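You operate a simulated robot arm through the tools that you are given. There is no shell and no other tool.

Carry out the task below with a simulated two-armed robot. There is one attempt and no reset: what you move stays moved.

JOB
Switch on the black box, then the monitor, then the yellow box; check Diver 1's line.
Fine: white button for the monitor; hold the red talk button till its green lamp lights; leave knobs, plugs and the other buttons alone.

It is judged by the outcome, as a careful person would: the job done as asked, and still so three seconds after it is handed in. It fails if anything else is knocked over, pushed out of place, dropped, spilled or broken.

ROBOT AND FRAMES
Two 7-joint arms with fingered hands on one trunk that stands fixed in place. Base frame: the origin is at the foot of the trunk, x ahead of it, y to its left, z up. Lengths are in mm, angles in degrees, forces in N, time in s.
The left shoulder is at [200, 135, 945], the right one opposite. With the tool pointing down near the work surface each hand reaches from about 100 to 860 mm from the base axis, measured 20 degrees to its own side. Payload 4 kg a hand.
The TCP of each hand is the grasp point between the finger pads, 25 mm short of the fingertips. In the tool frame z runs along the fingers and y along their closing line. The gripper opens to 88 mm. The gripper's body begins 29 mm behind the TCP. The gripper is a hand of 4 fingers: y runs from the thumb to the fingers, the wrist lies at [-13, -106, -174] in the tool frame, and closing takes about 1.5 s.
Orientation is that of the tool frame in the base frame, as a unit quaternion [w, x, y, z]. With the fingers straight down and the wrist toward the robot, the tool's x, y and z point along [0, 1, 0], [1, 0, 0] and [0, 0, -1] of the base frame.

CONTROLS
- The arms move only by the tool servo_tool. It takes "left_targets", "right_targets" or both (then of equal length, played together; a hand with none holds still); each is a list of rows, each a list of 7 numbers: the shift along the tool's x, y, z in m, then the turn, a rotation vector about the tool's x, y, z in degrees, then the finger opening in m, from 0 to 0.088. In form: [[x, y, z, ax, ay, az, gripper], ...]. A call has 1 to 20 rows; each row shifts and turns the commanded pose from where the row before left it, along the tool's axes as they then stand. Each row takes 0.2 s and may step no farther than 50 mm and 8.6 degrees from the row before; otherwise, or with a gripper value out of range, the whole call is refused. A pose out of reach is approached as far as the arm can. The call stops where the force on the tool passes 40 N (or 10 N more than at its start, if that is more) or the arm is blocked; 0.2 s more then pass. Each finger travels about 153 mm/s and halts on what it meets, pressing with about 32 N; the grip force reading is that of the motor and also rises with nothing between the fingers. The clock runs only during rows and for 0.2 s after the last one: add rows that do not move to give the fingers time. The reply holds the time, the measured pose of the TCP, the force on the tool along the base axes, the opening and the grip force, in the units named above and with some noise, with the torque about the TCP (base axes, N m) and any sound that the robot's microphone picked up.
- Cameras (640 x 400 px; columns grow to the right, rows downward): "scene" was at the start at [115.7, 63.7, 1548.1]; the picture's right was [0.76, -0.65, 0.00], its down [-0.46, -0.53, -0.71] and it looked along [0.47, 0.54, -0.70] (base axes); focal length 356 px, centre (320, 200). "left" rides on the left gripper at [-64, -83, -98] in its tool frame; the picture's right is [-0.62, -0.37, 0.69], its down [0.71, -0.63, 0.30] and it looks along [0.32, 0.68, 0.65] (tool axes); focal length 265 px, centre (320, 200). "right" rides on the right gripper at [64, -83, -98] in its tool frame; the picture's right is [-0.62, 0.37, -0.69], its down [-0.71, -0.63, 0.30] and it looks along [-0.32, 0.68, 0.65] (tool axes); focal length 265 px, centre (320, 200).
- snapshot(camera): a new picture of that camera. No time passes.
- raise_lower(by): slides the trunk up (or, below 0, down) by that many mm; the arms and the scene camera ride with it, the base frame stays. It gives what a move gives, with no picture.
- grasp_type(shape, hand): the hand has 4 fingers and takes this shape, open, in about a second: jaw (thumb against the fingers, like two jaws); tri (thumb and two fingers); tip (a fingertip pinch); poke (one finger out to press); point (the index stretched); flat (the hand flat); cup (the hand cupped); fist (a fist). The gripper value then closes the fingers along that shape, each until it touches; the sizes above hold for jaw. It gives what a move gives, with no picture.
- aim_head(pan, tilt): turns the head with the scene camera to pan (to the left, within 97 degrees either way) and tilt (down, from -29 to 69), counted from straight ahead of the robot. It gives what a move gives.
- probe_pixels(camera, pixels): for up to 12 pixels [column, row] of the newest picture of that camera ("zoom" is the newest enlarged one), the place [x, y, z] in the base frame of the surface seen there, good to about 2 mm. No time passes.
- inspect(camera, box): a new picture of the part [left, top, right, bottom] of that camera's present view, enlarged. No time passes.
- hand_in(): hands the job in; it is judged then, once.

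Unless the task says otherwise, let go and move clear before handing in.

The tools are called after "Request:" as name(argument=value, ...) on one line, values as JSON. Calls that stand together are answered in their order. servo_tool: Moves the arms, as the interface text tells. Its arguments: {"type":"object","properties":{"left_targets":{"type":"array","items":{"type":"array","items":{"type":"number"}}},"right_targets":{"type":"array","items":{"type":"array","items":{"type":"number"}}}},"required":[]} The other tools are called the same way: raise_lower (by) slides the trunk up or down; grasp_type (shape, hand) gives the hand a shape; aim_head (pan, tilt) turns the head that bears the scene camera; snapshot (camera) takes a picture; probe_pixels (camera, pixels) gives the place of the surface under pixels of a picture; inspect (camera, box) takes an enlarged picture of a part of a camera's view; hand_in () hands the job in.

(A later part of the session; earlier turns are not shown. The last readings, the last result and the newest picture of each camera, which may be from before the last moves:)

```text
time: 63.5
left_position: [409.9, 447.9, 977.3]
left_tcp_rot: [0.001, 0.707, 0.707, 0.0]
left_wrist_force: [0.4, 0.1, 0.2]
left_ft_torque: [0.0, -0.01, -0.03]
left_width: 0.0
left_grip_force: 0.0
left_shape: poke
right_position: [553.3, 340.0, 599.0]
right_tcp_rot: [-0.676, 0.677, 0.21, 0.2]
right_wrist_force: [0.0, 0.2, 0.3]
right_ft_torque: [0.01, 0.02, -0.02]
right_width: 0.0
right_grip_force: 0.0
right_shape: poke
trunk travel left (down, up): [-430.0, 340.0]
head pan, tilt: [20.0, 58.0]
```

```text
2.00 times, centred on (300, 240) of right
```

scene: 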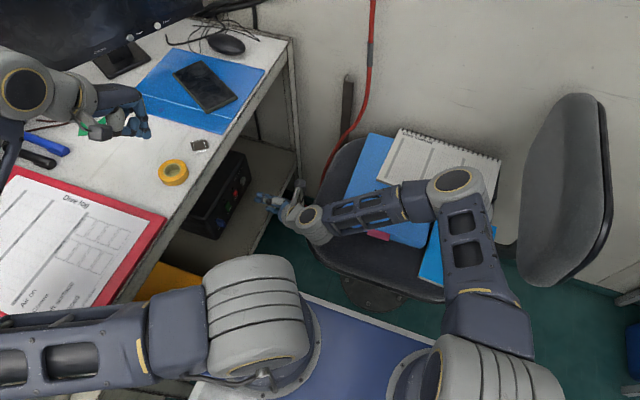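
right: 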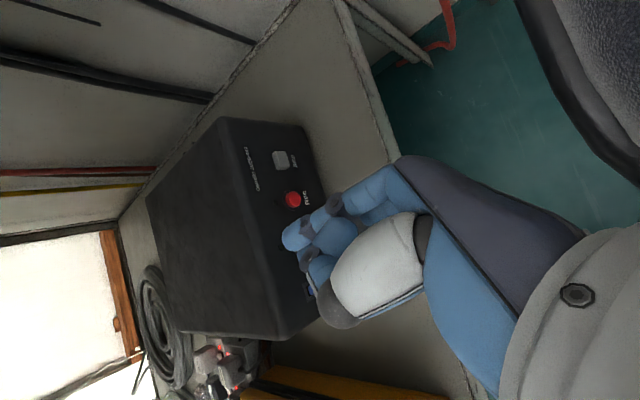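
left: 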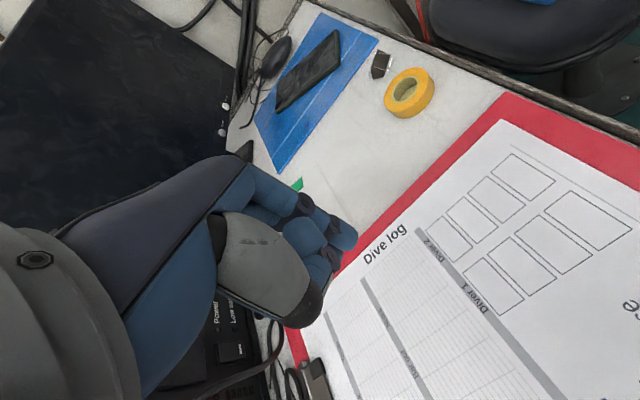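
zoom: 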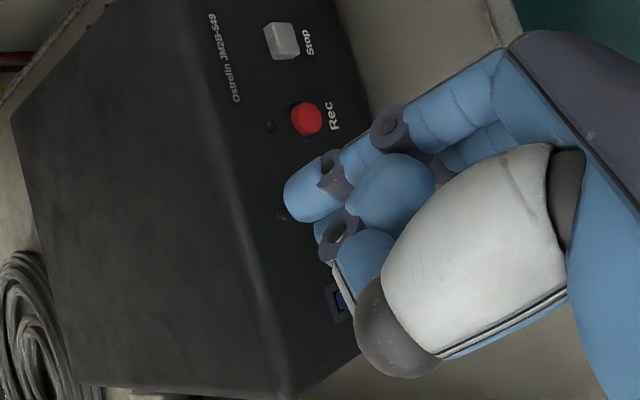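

Fingertip is at about (556,365,598). I'll pitch it 12° down to lift the wrist, then go to a pre-contact point about 35 mm in front of the rocker's lower half.

Request:
servo_tool(right_targets=[[0, 0, 0, -5.05, -3.23, 0, 0], [0, 0, 0, -5.05, -3.23, 0, 0], [-0.0147, 0.0216, 0.0248, 0, 0, 0, 0], [-0.0147, 0.0216, 0.0248, 0, 0, 0, 0], [-0.0147, 0.0216, 0.0248, 0, 0, 0, 0], [-0.0147, 0.0216, 0.0248, 0, 0, 0, 0]])

Request:
snapshot(camera="scene")

Request:
inspect(camera="right", box=[200, 120, 400, 340])

```text
time: 64.8
left_position: [410.3, 449.4, 976.9]
left_tcp_rot: [0.0, 0.707, 0.707, 0.001]
left_wrist_force: [0.1, 0.2, 0.0]
left_ft_torque: [0.02, -0.03, -0.02]
left_width: 0.0
left_grip_force: 0.1
left_shape: poke
right_position: [555.4, 417.7, 476.7]
right_tcp_rot: [-0.602, 0.744, 0.229, 0.179]
right_wrist_force: [-0.2, 0.7, -0.3]
right_ft_torque: [-0.04, 0.0, 0.0]
right_width: 0.3
right_grip_force: 0.1
right_shape: poke
trunk travel left (down, up): [-430.0, 340.0]
head pan, tilt: [20.0, 58.0]
```

```text
taken
```

scene: 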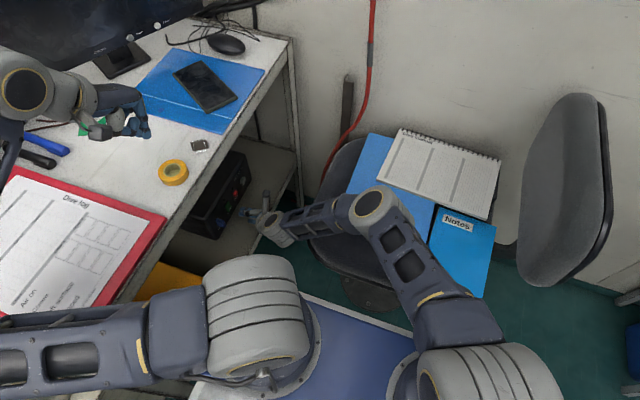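

```text
1.82 times, centred on (300, 230) of right
```

zoom: 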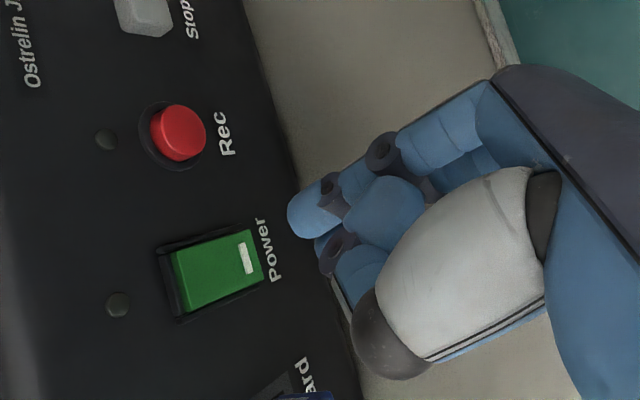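

The finger is close, with the Power rocker in plain view. I'll probe the fingertip and rocker together to fix the final alignment.

Request:
probe_pixels(camera="zoom", pixels=[[300, 205], [292, 215], [310, 225], [325, 205], [315, 245], [400, 370], [245, 258], [220, 270], [185, 285], [245, 235], [258, 280], [275, 395]])

Request:
probe_pixels(camera="scene", pixels=[[270, 222], [285, 235], [320, 215], [375, 200], [330, 235]])

```text
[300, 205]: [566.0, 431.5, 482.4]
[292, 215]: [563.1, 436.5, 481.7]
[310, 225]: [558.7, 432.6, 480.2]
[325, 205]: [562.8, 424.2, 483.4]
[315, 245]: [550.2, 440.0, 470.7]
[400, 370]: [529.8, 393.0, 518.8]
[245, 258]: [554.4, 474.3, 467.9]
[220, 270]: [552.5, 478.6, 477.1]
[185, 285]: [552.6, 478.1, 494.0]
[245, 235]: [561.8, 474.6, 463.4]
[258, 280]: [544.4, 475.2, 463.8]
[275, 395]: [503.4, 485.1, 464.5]
```

```text
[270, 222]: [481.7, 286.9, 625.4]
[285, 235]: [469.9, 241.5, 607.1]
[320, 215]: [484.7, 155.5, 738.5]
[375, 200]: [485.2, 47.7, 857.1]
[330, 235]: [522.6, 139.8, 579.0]
```

There seem to be two tip surfaces near (563,436,482) and (550,440,471). I'll zoom in closer on the fingertip to understand which one leads.

Request:
inspect(camera="right", box=[275, 200, 355, 260])

Request:
probe_pixels(camera="zoom", pixels=[[140, 200], [110, 210], [130, 270], [170, 290], [200, 240], [190, 330], [230, 300], [150, 300], [320, 230], [250, 200]])

```text
6.67 times, centred on (315, 230) of right
```

zoom: 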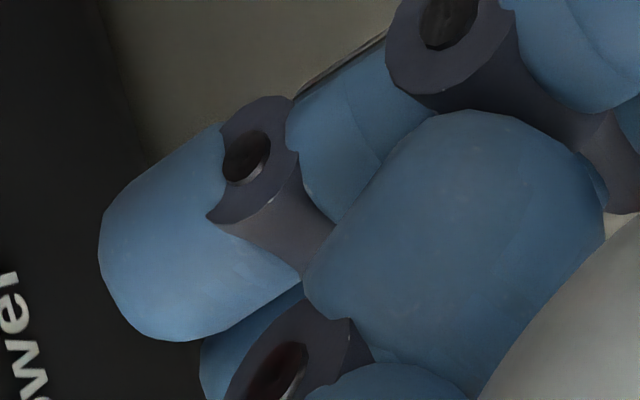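

```text
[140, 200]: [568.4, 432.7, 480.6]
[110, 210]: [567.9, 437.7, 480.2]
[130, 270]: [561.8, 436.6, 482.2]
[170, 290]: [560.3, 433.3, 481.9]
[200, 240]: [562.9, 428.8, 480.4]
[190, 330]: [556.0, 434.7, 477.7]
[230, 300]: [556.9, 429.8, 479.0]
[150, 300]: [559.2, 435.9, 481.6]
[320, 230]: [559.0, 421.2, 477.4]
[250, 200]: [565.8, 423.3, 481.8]
```

The index tip's centre is about (560,442,473), so I'll shift −7 mm in x and −5 mm in z while closing to ~10 mm from the rocker.

Request:
servo_tool(right_targets=[[-0.003, -0.0018, 0.0112, 0, 0, 0, 0], [-0.003, -0.0018, 0.0113, 0, 0, 0, 0]])

Request:
inspect(camera="right", box=[220, 150, 380, 270])

Request:
probe_pixels(camera="zoom", pixels=[[285, 310], [300, 340], [330, 320], [310, 370], [230, 300]])

```text
time: 65.5
left_position: [410.8, 448.7, 976.9]
left_tcp_rot: [0.0, 0.707, 0.708, 0.0]
left_wrist_force: [-0.5, 0.3, 0.0]
left_ft_torque: [0.02, 0.02, 0.0]
left_width: 0.1
left_grip_force: 0.1
left_shape: poke
right_position: [546.5, 438.2, 471.2]
right_tcp_rot: [-0.601, 0.744, 0.228, 0.179]
right_wrist_force: [-0.9, 0.3, -0.2]
right_ft_torque: [0.03, -0.01, 0.03]
right_width: 0.0
right_grip_force: 0.0
right_shape: poke
trunk travel left (down, up): [-430.0, 340.0]
head pan, tilt: [20.0, 58.0]
```

```text
3.33 times, centred on (300, 210) of right
```

zoom: 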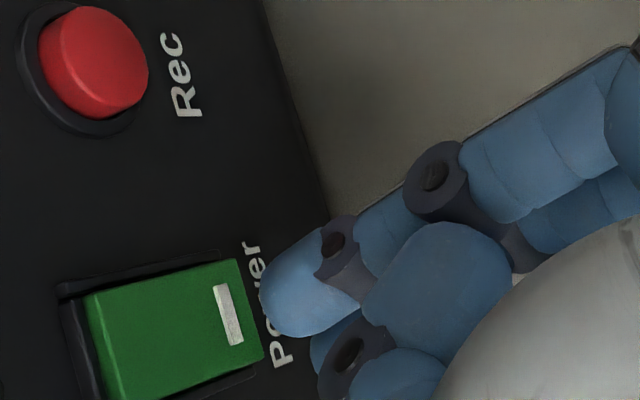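

```text
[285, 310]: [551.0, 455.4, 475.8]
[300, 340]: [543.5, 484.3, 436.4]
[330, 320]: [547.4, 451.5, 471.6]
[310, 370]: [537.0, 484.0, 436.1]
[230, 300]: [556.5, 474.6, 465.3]
```

The tip is now at about (551,463,467), ~12 mm in front of the rocker's white-bar end. I'll push in +y in small steps.

Request:
servo_tool(right_targets=[[0.0012, -0.0007, 0.0039, 0, 0, 0, 0], [0.0008, -0.0007, 0.0039, 0, 0, 0, 0], [0.0005, -0.0007, 0.0039, 0, 0, 0, 0], [0.0005, -0.0007, 0.0039, 0, 0, 0, 0]])

Request:
inspect(camera="right", box=[220, 150, 380, 270])

```text
time: 66.5
left_position: [409.5, 448.2, 977.4]
left_tcp_rot: [0.0, 0.708, 0.707, 0.0]
left_wrist_force: [-0.7, 1.3, 0.2]
left_ft_torque: [0.03, 0.01, -0.01]
left_width: 0.0
left_grip_force: 0.1
left_shape: poke
right_position: [549.2, 451.1, 470.9]
right_tcp_rot: [-0.599, 0.746, 0.227, 0.182]
right_wrist_force: [-1.5, -33.5, 2.6]
right_ft_torque: [0.11, -0.03, -0.29]
right_width: 0.0
right_grip_force: 0.1
right_shape: poke
trunk travel left (down, up): [-430.0, 340.0]
head pan, tilt: [20.0, 58.0]
```

```text
3.33 times, centred on (300, 210) of right
```

zoom: 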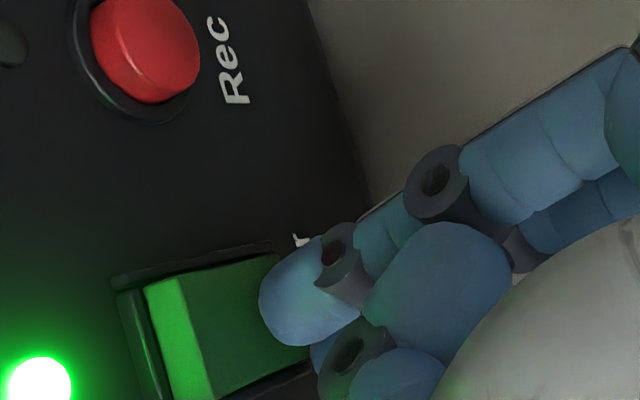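

The rocker has flipped and the green lamp is lit (zoom (38,385)). I'll retract straight back and confirm that it stays on and the box hasn't shifted.

Request:
servo_tool(right_targets=[[-0.0011, 0.0017, -0.0098, 0, 0, 0, 0], [-0.0017, 0.0026, -0.0147, 0, 0, 0, 0], [-0.0022, 0.0035, -0.0196, 0, 0, 0, 0], [-0.0022, 0.0035, -0.0196, 0, 0, 0, 0]])

Request:
inspect(camera="right", box=[180, 80, 420, 300])

Request:
probe_pixels(camera="zoom", pixels=[[300, 200], [200, 300]])

```text
time: 67.5
left_position: [410.4, 447.9, 976.5]
left_tcp_rot: [0.0, 0.707, 0.707, -0.001]
left_wrist_force: [-0.2, -0.5, 0.3]
left_ft_torque: [0.01, -0.04, -0.01]
left_width: 0.0
left_grip_force: 0.1
left_shape: poke
right_position: [546.9, 388.9, 473.9]
right_tcp_rot: [-0.602, 0.744, 0.228, 0.18]
right_wrist_force: [0.5, -0.3, -0.7]
right_ft_torque: [-0.03, -0.03, 0.02]
right_width: 0.0
right_grip_force: 0.1
right_shape: poke
trunk travel left (down, up): [-430.0, 340.0]
head pan, tilt: [20.0, 58.0]
```

```text
1.82 times, centred on (300, 190) of right
```

zoom: 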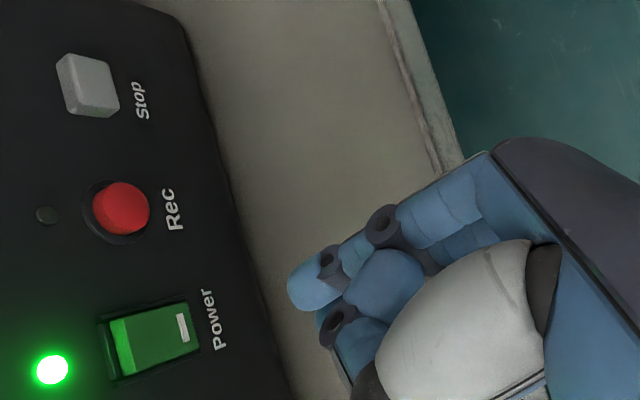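

```text
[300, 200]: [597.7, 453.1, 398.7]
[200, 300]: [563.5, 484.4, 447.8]
```

The black box is on and unmoved. Now I'll retrace the right arm's path out of the gap.

Request:
servo_tool(right_targets=[[0.0147, -0.0216, -0.0248, 0, 0, 0, 0], [0.0147, -0.0216, -0.0248, 0, 0, 0, 0], [0.0147, -0.0216, -0.0248, 0, 0, 0, 0], [0.0147, -0.0216, -0.0248, 0, 0, 0, 0], [0, 0, 0, 5.05, 3.23, 0, 0], [0, 0, 0, 5.05, 3.23, 0, 0], [0.018, -0.03, -0.015, 0, 0, 0, 0], [0.018, -0.03, -0.015, 0, 0, 0, 0], [0.021, -0.036, -0.01, 0, 0, 0, 0], [0.015, -0.026, -0.01, 0, 0, 0, 0], [0, 0, 0, 0, 0, -8.2, 0], [0, 0, 0, 0, 0, -8.2, 0], [0, 0, 0, 0, 0, -8.2, 0], [0, 0, 0, 0, 0, -8.2, 0], [0, 0, 0, 0, 0, -8.2, 0], [0, 0, 0, 0, 0, -8.2, 0], [0, 0, 0, 0, 0, -8.2, 0]])

Request:
snapshot(camera="scene")

```text
time: 71.0
left_position: [409.8, 448.8, 977.8]
left_tcp_rot: [0.0, 0.706, 0.708, 0.0]
left_wrist_force: [0.7, -0.4, -1.2]
left_ft_torque: [0.0, 0.01, -0.01]
left_width: 0.2
left_grip_force: 0.1
left_shape: poke
right_position: [540.9, 263.8, 737.5]
right_tcp_rot: [-0.496, 0.494, 0.509, 0.502]
right_wrist_force: [-0.8, -0.2, 0.5]
right_ft_torque: [0.0, 0.0, -0.01]
right_width: 0.2
right_grip_force: 0.0
right_shape: poke
trunk travel left (down, up): [-430.0, 340.0]
head pan, tilt: [20.0, 58.0]
```

```text
taken
```

scene: 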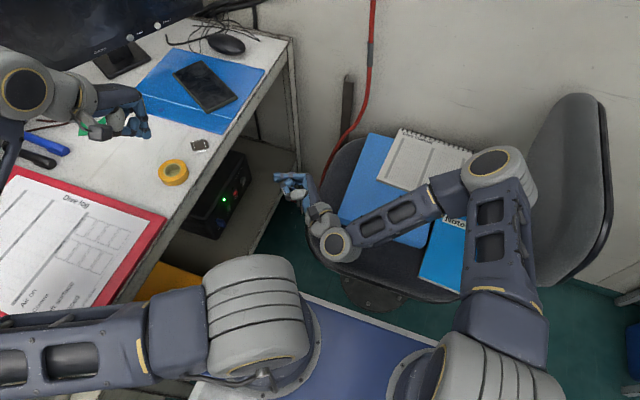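

The green lamp stays lit (224,200). I'll lift the right hand clear and turn it back down, away from the desk.

Request:
servo_tool(right_targets=[[0.045, 0, 0, 0, 0, 0, 0], [0.045, 0, -0.01, 0, 0, 0, 0], [0.045, 0, -0.02, 0, 0, 0, 0], [0.045, 0, -0.03, 0, 0, 0, 0], [0.045, 0, -0.03, 0, 0, 0, 0], [0, 0, -0.03, 0, -8.2, 0, 0], [0, 0, -0.02, 0, -8.2, 0, 0], [0, 0, 0, 0, -8.2, 0, 0], [0, 0, 0, 0, -8.2, 0, 0], [0, 0, 0, 0, -8.2, 0, 0], [0, 0, 0, 0, -8.2, 0, 0], [0, 0, 0, 0, -8.2, 0, 0], [0, 0, 0, 0, -8.2, 0, 0], [0, 0, 0, 0, -8.2, 0, 0], [0, 0, 0, 0, -8.2, 0, 0], [0, 0, 0, 0, -8, 0, 0], [-0.04, 0, -0.01, 0, 0, 0, 0], [-0.045, 0, -0.01, 0, 0, 0, 0], [-0.045, 0, 0, 0, 0, 0, 0]])

Request:
snapshot(camera="scene")

```text
refused: row 4 steps farther than a row can; nothing moved
```

```text
taken
```

scene: 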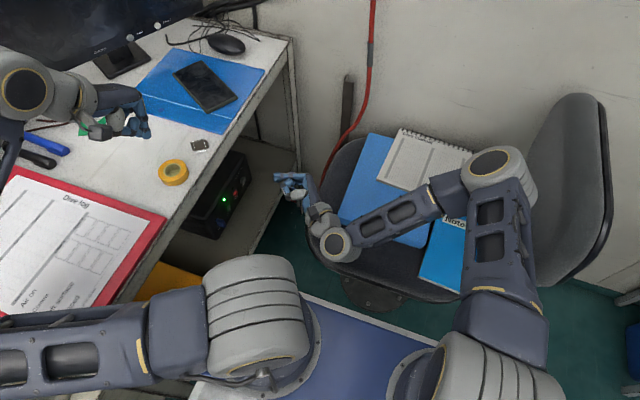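

The call was refused because one step was too long, and nothing moved. I'll repeat it with shorter steps.

Request:
servo_tool(right_targets=[[0.045, 0, 0, 0, 0, 0, 0], [0.045, 0, -0.01, 0, 0, 0, 0], [0.045, 0, -0.02, 0, 0, 0, 0], [0.035, 0, -0.03, 0, 0, 0, 0], [0.035, 0, -0.03, 0, 0, 0, 0], [0, 0, -0.03, 0, -8.2, 0, 0], [0, 0, -0.02, 0, -8.2, 0, 0], [0, 0, 0, 0, -8.2, 0, 0], [0, 0, 0, 0, -8.2, 0, 0], [0, 0, 0, 0, -8.2, 0, 0], [0, 0, 0, 0, -8.2, 0, 0], [0, 0, 0, 0, -8.2, 0, 0], [0, 0, 0, 0, -8.2, 0, 0], [0, 0, 0, 0, -8.2, 0, 0], [0, 0, 0, 0, -8.2, 0, 0], [0, 0, 0, 0, -8, 0, 0], [-0.04, 0, -0.01, 0, 0, 0, 0], [-0.045, 0, -0.01, 0, 0, 0, 0], [-0.045, 0, 0, 0, 0, 0, 0]])

Request:
snapshot(camera="scene")

```text
time: 75.0
left_position: [409.7, 449.3, 977.4]
left_tcp_rot: [0.0, 0.707, 0.707, 0.0]
left_wrist_force: [-0.5, 0.7, 1.0]
left_ft_torque: [0.0, 0.01, -0.01]
left_width: 0.0
left_grip_force: 0.1
left_shape: poke
right_position: [558.7, 2.1, 966.0]
right_tcp_rot: [0.008, 0.702, 0.712, 0.005]
right_wrist_force: [-0.7, -0.3, 0.3]
right_ft_torque: [-0.02, 0.0, -0.02]
right_width: 0.0
right_grip_force: 0.1
right_shape: poke
right hand out of reach, approached as far as the arm can: row 6, 7
trunk travel left (down, up): [-430.0, 340.0]
head pan, tilt: [20.0, 58.0]
```

```text
taken
```

scene: 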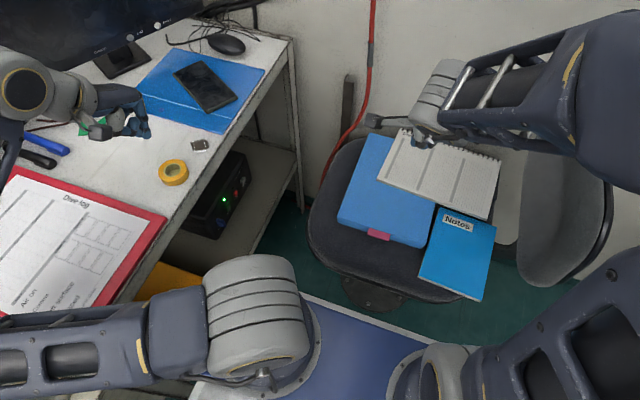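

The right arm is clear at (559,2,966). I'll raise the trunk back by 120 mm to give the left arm room over the desk, then look toward the monitor.

Request:
raise_lower(by=120)

Request:
aim_head(pan=45, tilt=42)

Request:
snapshot(camera="scene")

```text
time: 76.5
left_position: [409.2, 448.9, 1096.9]
left_tcp_rot: [-0.001, 0.707, 0.707, 0.0]
left_wrist_force: [-0.4, 0.9, 0.6]
left_ft_torque: [-0.05, 0.01, 0.02]
left_width: 0.0
left_grip_force: 0.0
left_shape: poke
right_position: [558.7, 2.3, 1085.7]
right_tcp_rot: [0.009, 0.703, 0.711, 0.005]
right_wrist_force: [-0.3, 0.5, -0.2]
right_ft_torque: [-0.01, 0.02, -0.01]
right_width: 0.0
right_grip_force: 0.1
right_shape: poke
trunk travel left (down, up): [-550.0, 220.0]
head pan, tilt: [20.0, 58.0]
```

```text
time: 77.4
left_position: [410.6, 448.4, 1097.2]
left_tcp_rot: [0.0, 0.707, 0.708, 0.0]
left_wrist_force: [0.3, 0.3, 0.6]
left_ft_torque: [-0.02, 0.03, -0.02]
left_width: 0.0
left_grip_force: 0.1
left_shape: poke
right_position: [558.7, 2.8, 1086.4]
right_tcp_rot: [0.009, 0.704, 0.71, 0.005]
right_wrist_force: [-0.6, -0.9, -0.2]
right_ft_torque: [0.01, -0.01, -0.05]
right_width: 0.2
right_grip_force: 0.1
right_shape: poke
trunk travel left (down, up): [-550.0, 220.0]
head pan, tilt: [45.0, 42.0]
```

```text
taken
```

scene: 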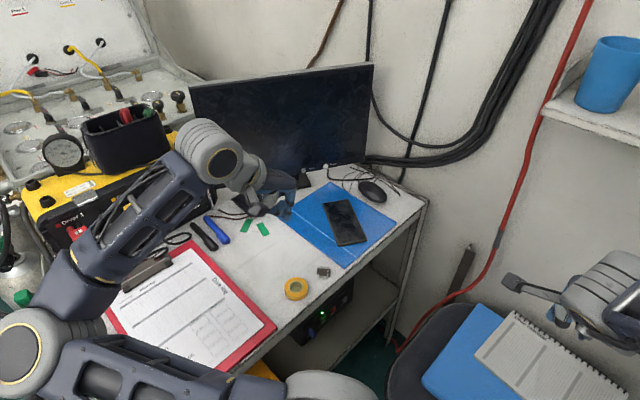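

I'll yaw the left hand 28° and pitch the finger up toward the monitor's normal direction (0.47, 0.88, 0), in stages at this safe height.

Request:
servo_tool(left_targets=[[0, 0, 0, 0, 0, 7, 0], [0, 0, 0, 0, 0, 7, 0], [0, 0, 0, 0, 0, 7, 0], [0, 0, 0, 0, 0, 7, 0], [0, 0, 0, 0, 8.2, 0, 0], [0, 0, 0, 0, 8.2, 0, 0], [0, 0, 0, 0, 8.2, 0, 0], [0, 0, 0, 0, 8.2, 0, 0], [0, 0, 0, 0, 8.2, 0, 0]])

Request:
snapshot(camera="scene")

```text
time: 79.4
left_position: [409.7, 448.4, 1097.6]
left_tcp_rot: [-0.181, 0.802, 0.482, 0.301]
left_wrist_force: [-0.4, 1.2, -0.7]
left_ft_torque: [0.01, 0.0, 0.03]
left_width: 0.0
left_grip_force: 0.1
left_shape: poke
right_position: [558.6, 3.0, 1086.3]
right_tcp_rot: [0.008, 0.703, 0.711, 0.004]
right_wrist_force: [0.2, -0.3, 0.2]
right_ft_torque: [-0.01, -0.03, 0.04]
right_width: 0.0
right_grip_force: 0.1
right_shape: poke
trunk travel left (down, up): [-550.0, 220.0]
head pan, tilt: [45.0, 42.0]
```

```text
taken
```

scene: 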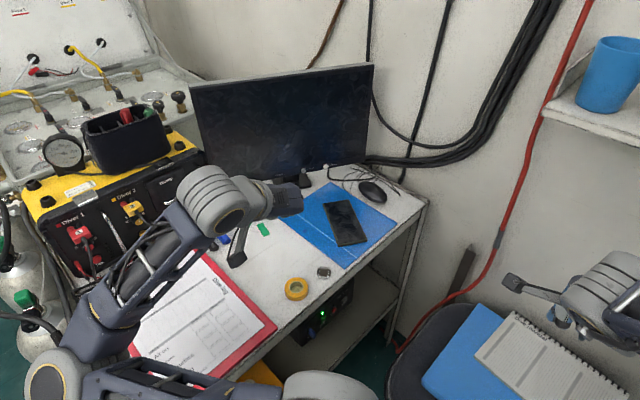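

Fine so far. I'll continue the pitch-up and start the roll.

Request:
servo_tool(left_targets=[[0, 0, 0, 0, 8.2, 0, 0], [0, 0, 0, 0, 8.2, 0, 0], [0, 0, 0, 0, 8.2, 0, 0], [0, 0, 0, 0, 8.2, 0, 0], [0, 0, 0, 0, 8.2, 0, 0], [0, 0, 0, 0, 8, 0, 0]])

Request:
snapshot(camera="scene")

```text
time: 80.8
left_position: [453.1, 487.8, 1147.9]
left_tcp_rot: [-0.365, 0.607, 0.362, 0.606]
left_wrist_force: [0.1, 0.0, 0.1]
left_ft_torque: [0.01, 0.01, -0.01]
left_width: 0.3
left_grip_force: 0.2
left_shape: poke
left hand out of reach, approached as far as the arm can: row 3, 4, 5, 6
right_position: [558.6, 2.1, 1085.6]
right_tcp_rot: [0.008, 0.703, 0.711, 0.004]
right_wrist_force: [-0.1, 0.2, -0.1]
right_ft_torque: [-0.03, -0.04, 0.0]
right_width: 0.0
right_grip_force: 0.0
right_shape: poke
trunk travel left (down, up): [-550.0, 220.0]
head pan, tilt: [45.0, 42.0]
```

```text
taken
```

scene: 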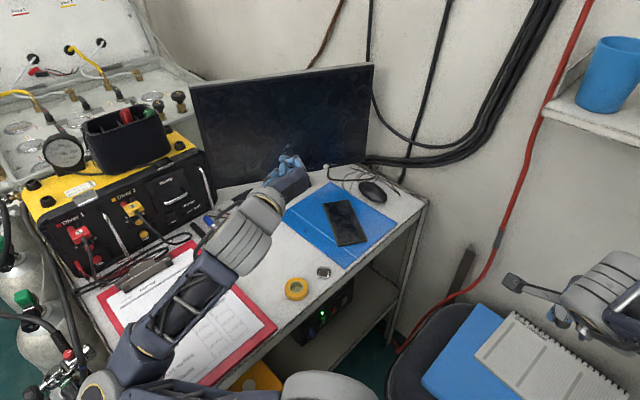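

The finger now points along the monitor normal at (453,488,1148). I'll probe the elbow and forearm heights.

Request:
probe_pixels(camera="scene", pixels=[[95, 385], [130, 350], [190, 295], [240, 235], [285, 185], [288, 160], [70, 395], [210, 310]])

Request:
snapshot(camera="left")

```text
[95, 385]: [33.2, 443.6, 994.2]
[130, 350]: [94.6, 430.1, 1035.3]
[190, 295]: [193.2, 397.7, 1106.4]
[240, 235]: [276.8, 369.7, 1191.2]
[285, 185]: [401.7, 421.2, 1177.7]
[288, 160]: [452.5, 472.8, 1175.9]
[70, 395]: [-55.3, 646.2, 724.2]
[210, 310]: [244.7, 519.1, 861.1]
```

```text
taken
```

left: 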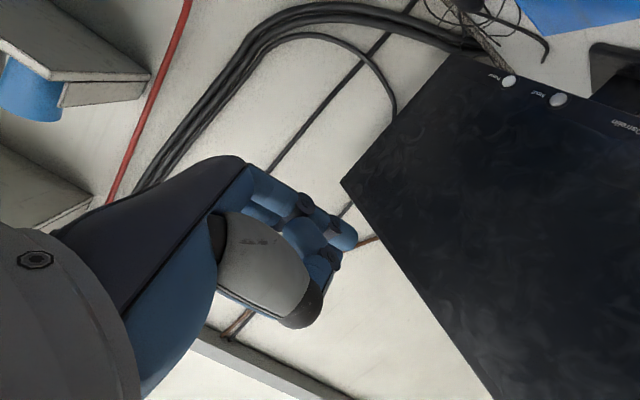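

The elbow is at about z 940, a bit low for moving over the desk. I'll raise the trunk 120 mm more, then roll the hand 40° so the wrist stays above the fingertip.

Request:
raise_lower(by=120)

Request:
servo_tool(left_targets=[[0, 0, 0, 0, 0, 8, 0], [0, 0, 0, 0, 0, 8, 0], [0, 0, 0, 0, 0, 8, 0], [0, 0, 0, 0, 0, 8, 0], [0, 0, 0, 0, 0, 8, 0]])

Request:
snapshot(camera="scene")

```text
time: 82.3
left_position: [452.9, 487.7, 1267.1]
left_tcp_rot: [-0.364, 0.607, 0.364, 0.606]
left_wrist_force: [0.1, 1.4, 0.8]
left_ft_torque: [0.0, -0.02, 0.0]
left_width: 0.0
left_grip_force: 0.1
left_shape: poke
right_position: [558.5, 1.9, 1206.0]
right_tcp_rot: [0.009, 0.703, 0.712, 0.006]
right_wrist_force: [0.3, 0.1, 0.9]
right_ft_torque: [0.05, 0.0, 0.03]
right_width: 0.0
right_grip_force: 0.1
right_shape: poke
trunk travel left (down, up): [-670.0, 100.0]
head pan, tilt: [45.0, 42.0]
```

```text
time: 83.5
left_position: [452.9, 489.9, 1268.0]
left_tcp_rot: [-0.55, 0.695, 0.135, 0.443]
left_wrist_force: [0.1, 0.7, 0.7]
left_ft_torque: [0.03, 0.0, -0.02]
left_width: 0.1
left_grip_force: 0.1
left_shape: poke
right_position: [557.6, 2.0, 1206.1]
right_tcp_rot: [0.008, 0.703, 0.711, 0.005]
right_wrist_force: [0.4, 0.0, 0.4]
right_ft_torque: [0.06, 0.01, 0.04]
right_width: 0.1
right_grip_force: 0.2
right_shape: poke
trunk travel left (down, up): [-670.0, 100.0]
head pan, tilt: [45.0, 42.0]
```

```text
taken
```

scene: 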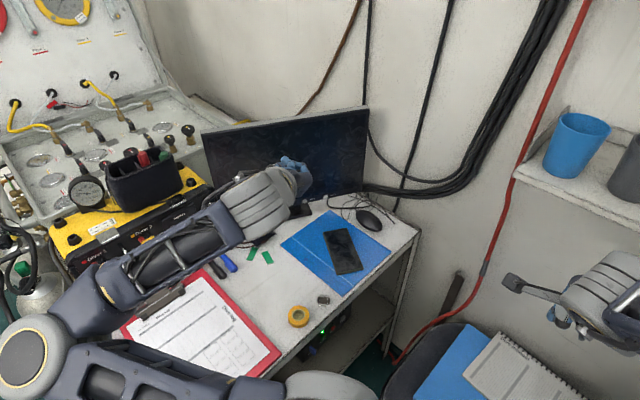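

Roll done without limits. I'll move out toward the monitor at height, then look before descending.

Request:
servo_tool(left_targets=[[0.006, 0.0328, 0.0296, 0, 0, 0, 0], [0.006, 0.0328, 0.0296, 0, 0, 0, 0], [0.006, 0.0328, 0.0296, 0, 0, 0, 0], [0.006, 0.0328, 0.0296, 0, 0, 0, 0], [0.006, 0.0328, 0.0296, 0, 0, 0, 0], [0.006, 0.0328, 0.0296, 0, 0, 0, 0]])

Request:
snapshot(camera="scene")

Request:
snapshot(camera="left")

```text
time: 84.9
left_position: [689.6, 562.5, 1169.6]
left_tcp_rot: [-0.55, 0.694, 0.135, 0.445]
left_wrist_force: [-0.1, 0.2, -0.4]
left_ft_torque: [-0.04, -0.02, 0.01]
left_width: 0.2
left_grip_force: 0.0
left_shape: poke
right_position: [558.0, 2.8, 1206.5]
right_tcp_rot: [0.008, 0.703, 0.711, 0.005]
right_wrist_force: [-0.1, 0.5, 0.3]
right_ft_torque: [0.02, 0.02, 0.01]
right_width: 0.0
right_grip_force: 0.0
right_shape: poke
trunk travel left (down, up): [-670.0, 100.0]
head pan, tilt: [45.0, 42.0]
```

```text
taken
```

scene: 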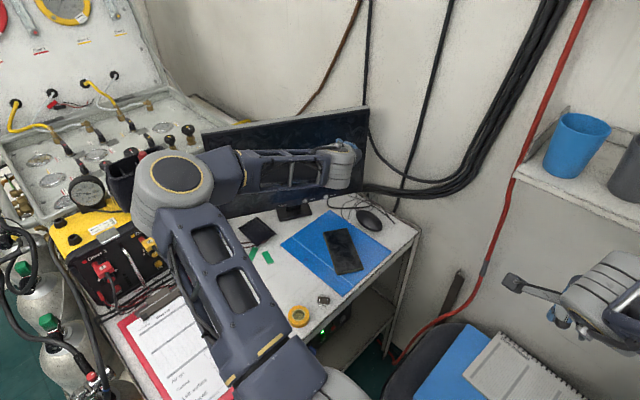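

```text
taken
```

left: 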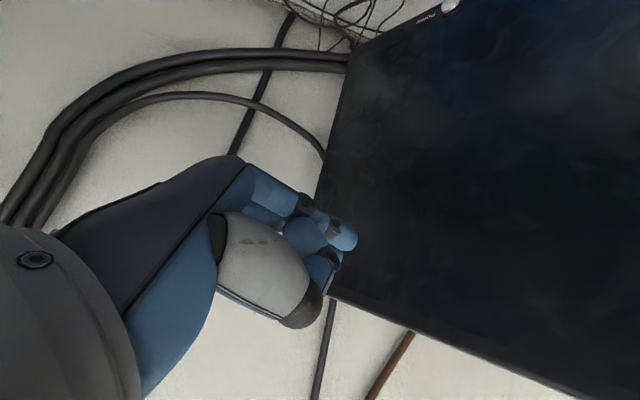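

The finger faces the monitor; the elbow is at (175,180), near the black caddy in the image. I'll probe the elbow's distance from it before descending.

Request:
probe_pixels(camera="scene", pixels=[[180, 175], [150, 200], [225, 165], [195, 150], [125, 185], [300, 175], [345, 165]])

```text
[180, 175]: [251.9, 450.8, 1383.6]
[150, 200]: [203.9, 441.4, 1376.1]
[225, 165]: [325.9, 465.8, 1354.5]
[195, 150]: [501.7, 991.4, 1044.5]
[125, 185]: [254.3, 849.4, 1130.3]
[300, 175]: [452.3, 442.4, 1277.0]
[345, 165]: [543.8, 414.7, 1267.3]
```

The elbow is high (z≈1380) and far from the caddy (y≈850). Descending the finger in front of the monitor now.

Request:
servo_tool(left_targets=[[-0.0302, 0.0254, 0, 0, 0, 0, 0], [-0.0302, 0.0254, 0, 0, 0, 0, 0], [-0.0302, 0.0254, 0, 0, 0, 0, 0], [-0.0302, 0.0254, 0, 0, 0, 0, 0], [-0.0302, 0.0254, 0, 0, 0, 0, 0]])

Request:
snapshot(camera="scene")

Request:
snapshot(camera="left")

```text
time: 86.1
left_position: [688.5, 584.9, 992.0]
left_tcp_rot: [-0.543, 0.701, 0.131, 0.443]
left_wrist_force: [0.0, 0.3, 0.4]
left_ft_torque: [-0.01, -0.03, -0.03]
left_width: 0.0
left_grip_force: 0.1
left_shape: poke
left hand out of reach, approached as far as the arm can: row 4, 5
right_position: [559.6, 1.5, 1206.5]
right_tcp_rot: [0.008, 0.703, 0.712, 0.005]
right_wrist_force: [0.8, -0.2, 0.0]
right_ft_torque: [0.01, 0.01, -0.02]
right_width: 0.2
right_grip_force: 0.1
right_shape: poke
trunk travel left (down, up): [-670.0, 100.0]
head pan, tilt: [45.0, 42.0]
```

```text
taken
```

scene: 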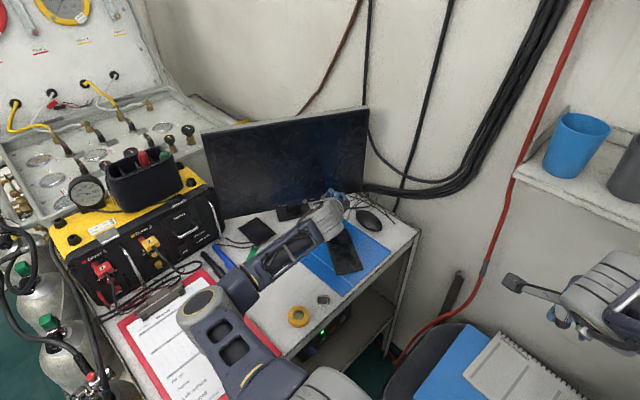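

```text
taken
```

left: 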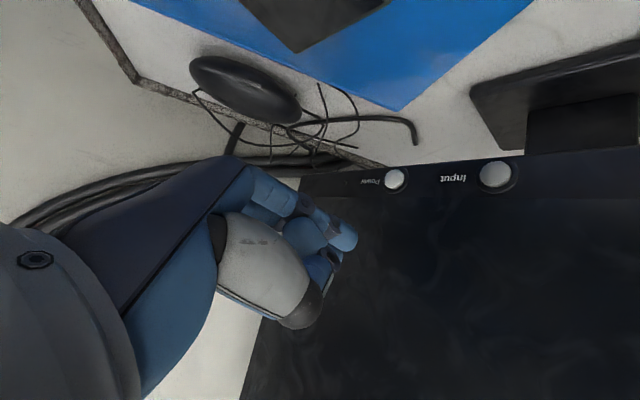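

The hand reached (688,585,992), a bit short of full descent. I'll check the elbow height then lower the trunk ~60 mm to bring the finger to button height.

Request:
probe_pixels(camera="scene", pixels=[[200, 310], [240, 290], [285, 250], [325, 215], [250, 360], [335, 240]])

Request:
probe_pixels(camera="left", pixels=[[393, 180], [495, 175], [348, 238], [440, 200], [350, 185]])

```text
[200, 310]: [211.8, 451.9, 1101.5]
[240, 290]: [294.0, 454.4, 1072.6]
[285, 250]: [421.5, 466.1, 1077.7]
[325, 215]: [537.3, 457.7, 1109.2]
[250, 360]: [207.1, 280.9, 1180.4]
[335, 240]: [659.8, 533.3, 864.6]
```

```text
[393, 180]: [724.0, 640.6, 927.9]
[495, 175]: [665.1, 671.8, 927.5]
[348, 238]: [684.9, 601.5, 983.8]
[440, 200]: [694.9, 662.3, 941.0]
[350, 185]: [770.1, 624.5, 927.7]
```

Elbow clearance over the clipboard is adequate (~100 mm). Lowering the trunk 60 mm.

Request:
raise_lower(by=-60)

Request:
snapshot(camera="left")

Request:
snapshot(camera="scene")

```text
time: 87.1
left_position: [689.1, 583.6, 931.8]
left_tcp_rot: [-0.543, 0.701, 0.131, 0.443]
left_wrist_force: [-0.1, 0.8, -0.1]
left_ft_torque: [0.0, 0.02, -0.01]
left_width: 0.1
left_grip_force: 0.0
left_shape: poke
right_position: [557.9, 3.2, 1147.2]
right_tcp_rot: [0.008, 0.703, 0.711, 0.005]
right_wrist_force: [-0.1, 0.1, -0.8]
right_ft_torque: [0.0, -0.01, -0.02]
right_width: 0.2
right_grip_force: 0.1
right_shape: poke
trunk travel left (down, up): [-610.0, 160.0]
head pan, tilt: [45.0, 42.0]
```

```text
taken
```

left: 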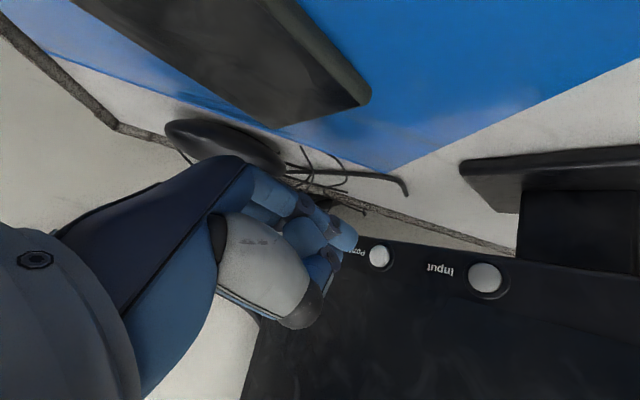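

```text
taken
```

scene: 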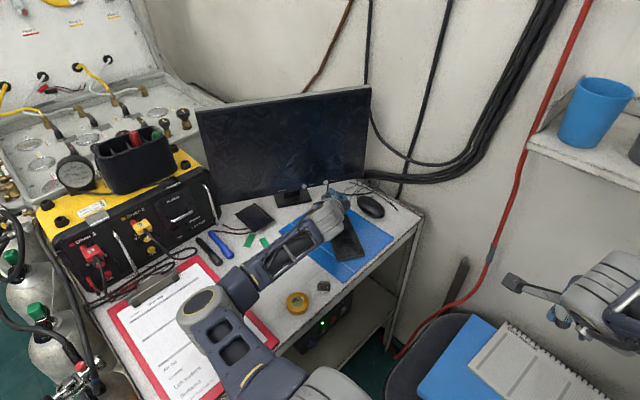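

The tip is at about (699,607,927); it needs ~8 mm lateral shift and ~45 mm forward to the Power button (728,642,927). I'll shift and advance 28 mm, then verify.

Request:
servo_tool(left_targets=[[0.0028, 0.0033, 0, 0, 0, 0, 0], [0.0028, 0.0033, 0, 0, 0, 0, 0], [0, 0, 0.014, 0, 0, 0, 0], [0, 0, 0.014, 0, 0, 0, 0]])

Request:
inspect(camera="left", box=[300, 190, 460, 300])

Request:
probe_pixels(camera="left", pixels=[[350, 240], [345, 230], [340, 245], [352, 232]])

Request:
inspect(camera="scene", box=[290, 160, 370, 220])

```text
time: 88.1
left_position: [707.7, 604.6, 931.7]
left_tcp_rot: [-0.543, 0.701, 0.132, 0.443]
left_wrist_force: [0.6, -0.3, 0.0]
left_ft_torque: [0.02, 0.03, 0.0]
left_width: 0.0
left_grip_force: 0.0
left_shape: poke
right_position: [559.3, 2.8, 1146.6]
right_tcp_rot: [0.009, 0.703, 0.711, 0.006]
right_wrist_force: [0.7, 0.4, -0.2]
right_ft_torque: [0.01, -0.03, 0.02]
right_width: 0.2
right_grip_force: 0.1
right_shape: poke
trunk travel left (down, up): [-610.0, 160.0]
head pan, tilt: [45.0, 42.0]
```

```text
3.64 times, centred on (380, 245) of left
```

zoom: 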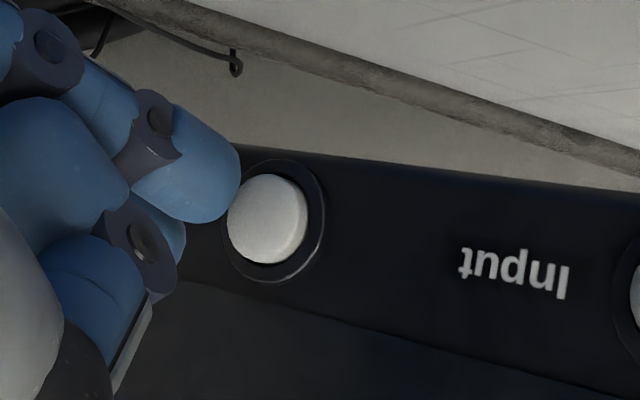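

```text
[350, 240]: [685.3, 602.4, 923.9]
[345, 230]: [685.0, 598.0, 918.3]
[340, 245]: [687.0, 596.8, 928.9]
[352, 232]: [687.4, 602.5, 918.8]
```

```text
6.67 times, centred on (330, 190) of scene
```

zoom: 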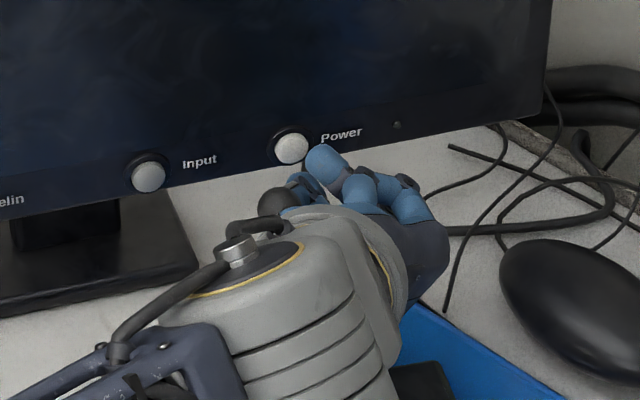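

From both views the finger is close to the Power button, maybe slightly right/low of it. I'll probe the fingertip in this scene zoom and retake the left view.

Request:
probe_pixels(camera="zoom", pixels=[[318, 155], [325, 150], [310, 165], [290, 148], [340, 170], [320, 175], [278, 200]])

Request:
snapshot(camera="left")

Request:
probe_pixels(camera="left", pixels=[[350, 240], [345, 230], [352, 232], [356, 238], [340, 240], [345, 245], [374, 250], [343, 255]])

```text
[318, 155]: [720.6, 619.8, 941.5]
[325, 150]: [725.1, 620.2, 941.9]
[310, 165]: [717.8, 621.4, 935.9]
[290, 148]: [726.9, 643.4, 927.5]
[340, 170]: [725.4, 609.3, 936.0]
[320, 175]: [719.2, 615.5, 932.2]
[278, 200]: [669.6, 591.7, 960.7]
```

```text
taken
```

left: 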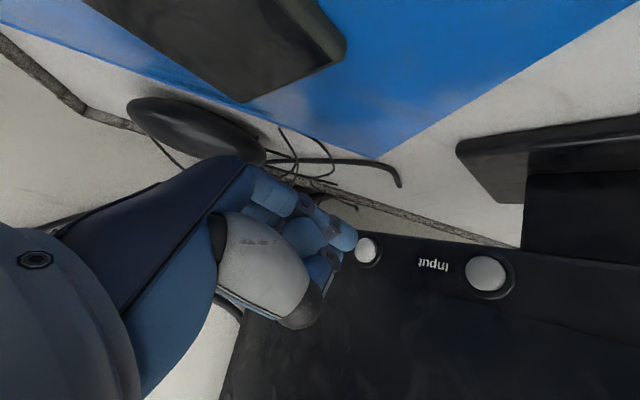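

```text
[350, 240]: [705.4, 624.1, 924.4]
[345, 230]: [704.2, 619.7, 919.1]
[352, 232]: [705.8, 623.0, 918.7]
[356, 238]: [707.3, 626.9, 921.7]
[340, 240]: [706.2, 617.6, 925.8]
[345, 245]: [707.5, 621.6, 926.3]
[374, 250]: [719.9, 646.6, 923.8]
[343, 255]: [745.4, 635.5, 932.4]
```

The fingertip centre is about (714,625,930), lined up within ~3 mm with the button (727,643,927). I'll advance carefully in small steps, so as not to push the monitor.

Request:
servo_tool(left_targets=[[-0.0002, 0.0028, 0.004, 0, 0, 0, 0], [0, 0, 0.004, 0, 0, 0, 0], [0, 0, 0.003, 0, 0, 0, 0]])

Request:
inspect(camera="scene", box=[290, 160, 370, 220])

Request:
inspect(camera="left", box=[300, 190, 460, 300])

```text
time: 88.9
left_position: [715.6, 614.2, 929.7]
left_tcp_rot: [-0.543, 0.701, 0.131, 0.443]
left_wrist_force: [-0.4, 0.2, -0.7]
left_ft_torque: [-0.01, -0.01, 0.03]
left_width: 0.0
left_grip_force: 0.0
left_shape: poke
right_position: [557.6, 3.2, 1145.4]
right_tcp_rot: [0.009, 0.703, 0.711, 0.005]
right_wrist_force: [-0.2, -0.3, 0.5]
right_ft_torque: [0.01, 0.02, -0.03]
right_width: 0.3
right_grip_force: 0.1
right_shape: poke
trunk travel left (down, up): [-610.0, 160.0]
head pan, tilt: [45.0, 42.0]
```

```text
6.67 times, centred on (330, 190) of scene
```

zoom: 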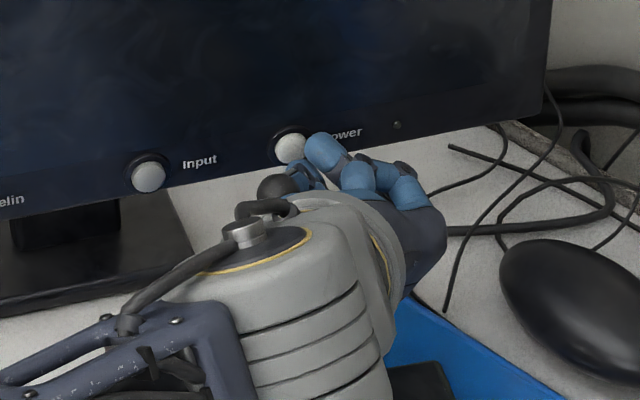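

```text
3.64 times, centred on (380, 245) of left
```

zoom: 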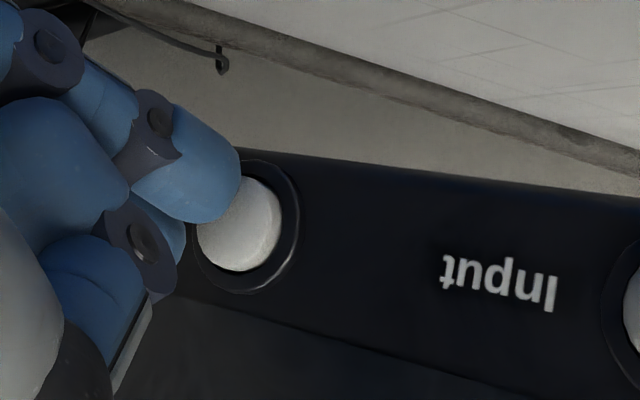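

The fingertip still appears slightly right of the button in the scene zoom. I'll probe the fingertip's sides in both views for an exact lateral offset.

Request:
probe_pixels(camera="zoom", pixels=[[235, 180], [200, 190], [180, 205], [160, 190], [230, 160], [240, 235], [265, 215], [190, 120]])

Request:
inspect(camera="scene", box=[310, 165, 350, 195])

Request:
probe_pixels(camera="zoom", pixels=[[150, 190], [250, 170], [290, 180], [320, 200], [230, 210], [260, 230], [130, 170]])

```text
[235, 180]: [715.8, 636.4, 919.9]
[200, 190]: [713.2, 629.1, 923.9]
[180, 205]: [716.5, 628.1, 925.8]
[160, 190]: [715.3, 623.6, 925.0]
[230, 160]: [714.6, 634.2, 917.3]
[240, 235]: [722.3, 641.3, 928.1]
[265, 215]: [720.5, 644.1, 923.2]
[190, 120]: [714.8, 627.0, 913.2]
```

```text
13.33 times, centred on (330, 180) of scene
```

zoom: 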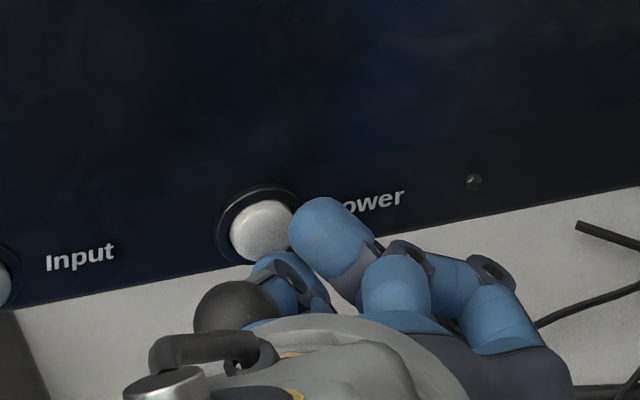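

```text
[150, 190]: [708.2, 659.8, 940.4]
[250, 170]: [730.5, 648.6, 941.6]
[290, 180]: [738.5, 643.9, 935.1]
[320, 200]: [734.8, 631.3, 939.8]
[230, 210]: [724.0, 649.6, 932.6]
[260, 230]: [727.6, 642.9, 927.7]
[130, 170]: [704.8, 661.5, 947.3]
```

The finger is ~3 mm too far right of the button's centre and ~8 mm from it. I'll shift 3 mm left and push gently.

Request:
servo_tool(left_targets=[[-0.002, -0.0023, 0.003, 0, 0, 0, 0], [0, 0, 0.003, 0, 0, 0, 0], [0, 0, 0.003, 0, 0, 0, 0]])

Request:
inspect(camera="scene", box=[290, 160, 370, 220])

```text
time: 89.7
left_position: [718.7, 621.1, 929.0]
left_tcp_rot: [-0.544, 0.701, 0.13, 0.443]
left_wrist_force: [-5.1, -6.3, 1.8]
left_ft_torque: [0.03, -0.03, 0.01]
left_width: 0.1
left_grip_force: 0.2
left_shape: poke
right_position: [557.4, 2.2, 1146.6]
right_tcp_rot: [0.009, 0.703, 0.711, 0.006]
right_wrist_force: [0.3, 0.0, -0.4]
right_ft_torque: [0.02, 0.01, -0.01]
right_width: 0.0
right_grip_force: 0.0
right_shape: poke
trunk travel left (down, up): [-610.0, 160.0]
head pan, tilt: [45.0, 42.0]
heard: click
```

```text
6.67 times, centred on (330, 190) of scene
```

zoom: 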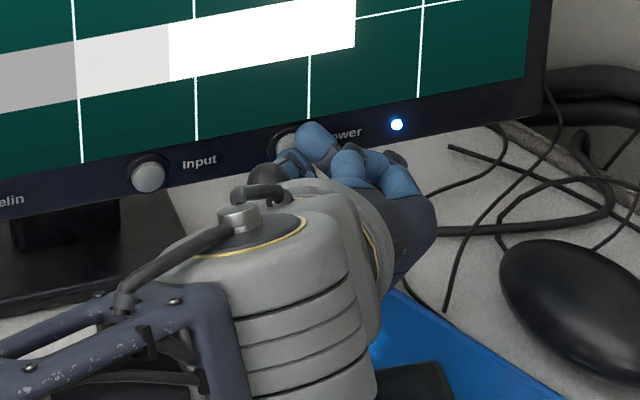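

A click was heard and the monitor is on with its blue lamp lit. I'll retract straight back.

Request:
servo_tool(left_targets=[[0, 0, -0.01, 0, 0, 0, 0], [0, 0, -0.02, 0, 0, 0, 0], [0, 0, -0.03, 0, 0, 0, 0]])

Request:
snapshot(camera="scene")

```text
time: 90.5
left_position: [690.1, 573.9, 932.8]
left_tcp_rot: [-0.541, 0.704, 0.129, 0.442]
left_wrist_force: [-0.5, 0.1, -1.4]
left_ft_torque: [0.01, 0.0, -0.01]
left_width: 0.2
left_grip_force: 0.0
left_shape: poke
left hand out of reach, approached as far as the arm can: row 3
right_position: [559.8, 2.7, 1145.7]
right_tcp_rot: [0.009, 0.703, 0.711, 0.005]
right_wrist_force: [-0.1, 0.0, 0.2]
right_ft_torque: [0.0, -0.01, 0.03]
right_width: 0.0
right_grip_force: 0.1
right_shape: poke
trunk travel left (down, up): [-610.0, 160.0]
head pan, tilt: [45.0, 42.0]
```

```text
taken
```

scene: 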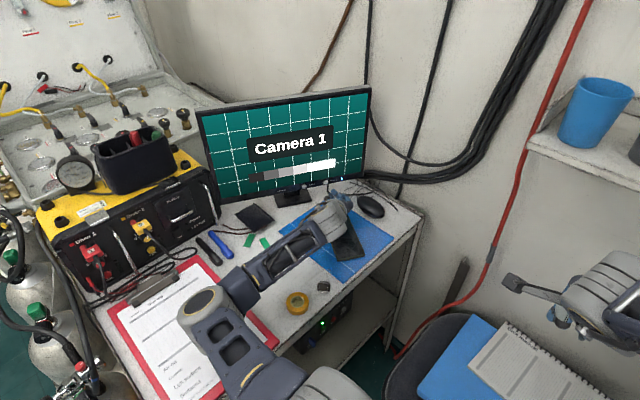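

The monitor shows "Camera 1". I'll raise the left hand away from the desk and then study the yellow box panel.

Request:
raise_lower(by=60)

Request:
servo_tool(left_targets=[[0.0302, -0.0254, 0, 0, 0, 0, 0], [0.0302, -0.0254, 0, 0, 0, 0, 0], [0.0302, -0.0254, 0, 0, 0, 0, 0], [0.0302, -0.0254, 0, 0, 0, 0, 0], [0.0302, -0.0254, 0, 0, 0, 0, 0]])

Request:
snapshot(camera="scene")

```text
time: 91.5
left_position: [690.0, 574.3, 991.3]
left_tcp_rot: [-0.54, 0.704, 0.13, 0.442]
left_wrist_force: [0.8, 0.5, -1.0]
left_ft_torque: [0.01, 0.01, -0.03]
left_width: 0.0
left_grip_force: 0.0
left_shape: poke
right_position: [558.0, 2.5, 1205.8]
right_tcp_rot: [0.009, 0.704, 0.71, 0.005]
right_wrist_force: [-0.4, 1.3, 0.4]
right_ft_torque: [0.01, -0.01, -0.01]
right_width: 0.0
right_grip_force: 0.1
right_shape: poke
trunk travel left (down, up): [-670.0, 100.0]
head pan, tilt: [45.0, 42.0]
```

```text
time: 92.7
left_position: [692.6, 579.1, 1187.5]
left_tcp_rot: [-0.54, 0.705, 0.131, 0.441]
left_wrist_force: [0.9, 0.6, -0.8]
left_ft_torque: [0.01, -0.02, -0.02]
left_width: 0.1
left_grip_force: 0.2
left_shape: poke
right_position: [559.1, 3.4, 1206.0]
right_tcp_rot: [0.009, 0.704, 0.711, 0.004]
right_wrist_force: [-0.1, 0.0, -0.1]
right_ft_torque: [-0.02, 0.0, -0.01]
right_width: 0.0
right_grip_force: 0.1
right_shape: poke
trunk travel left (down, up): [-670.0, 100.0]
head pan, tilt: [45.0, 42.0]
```

```text
taken
```

scene: 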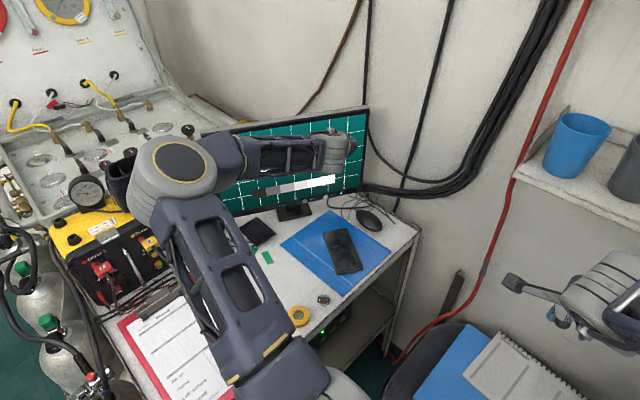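

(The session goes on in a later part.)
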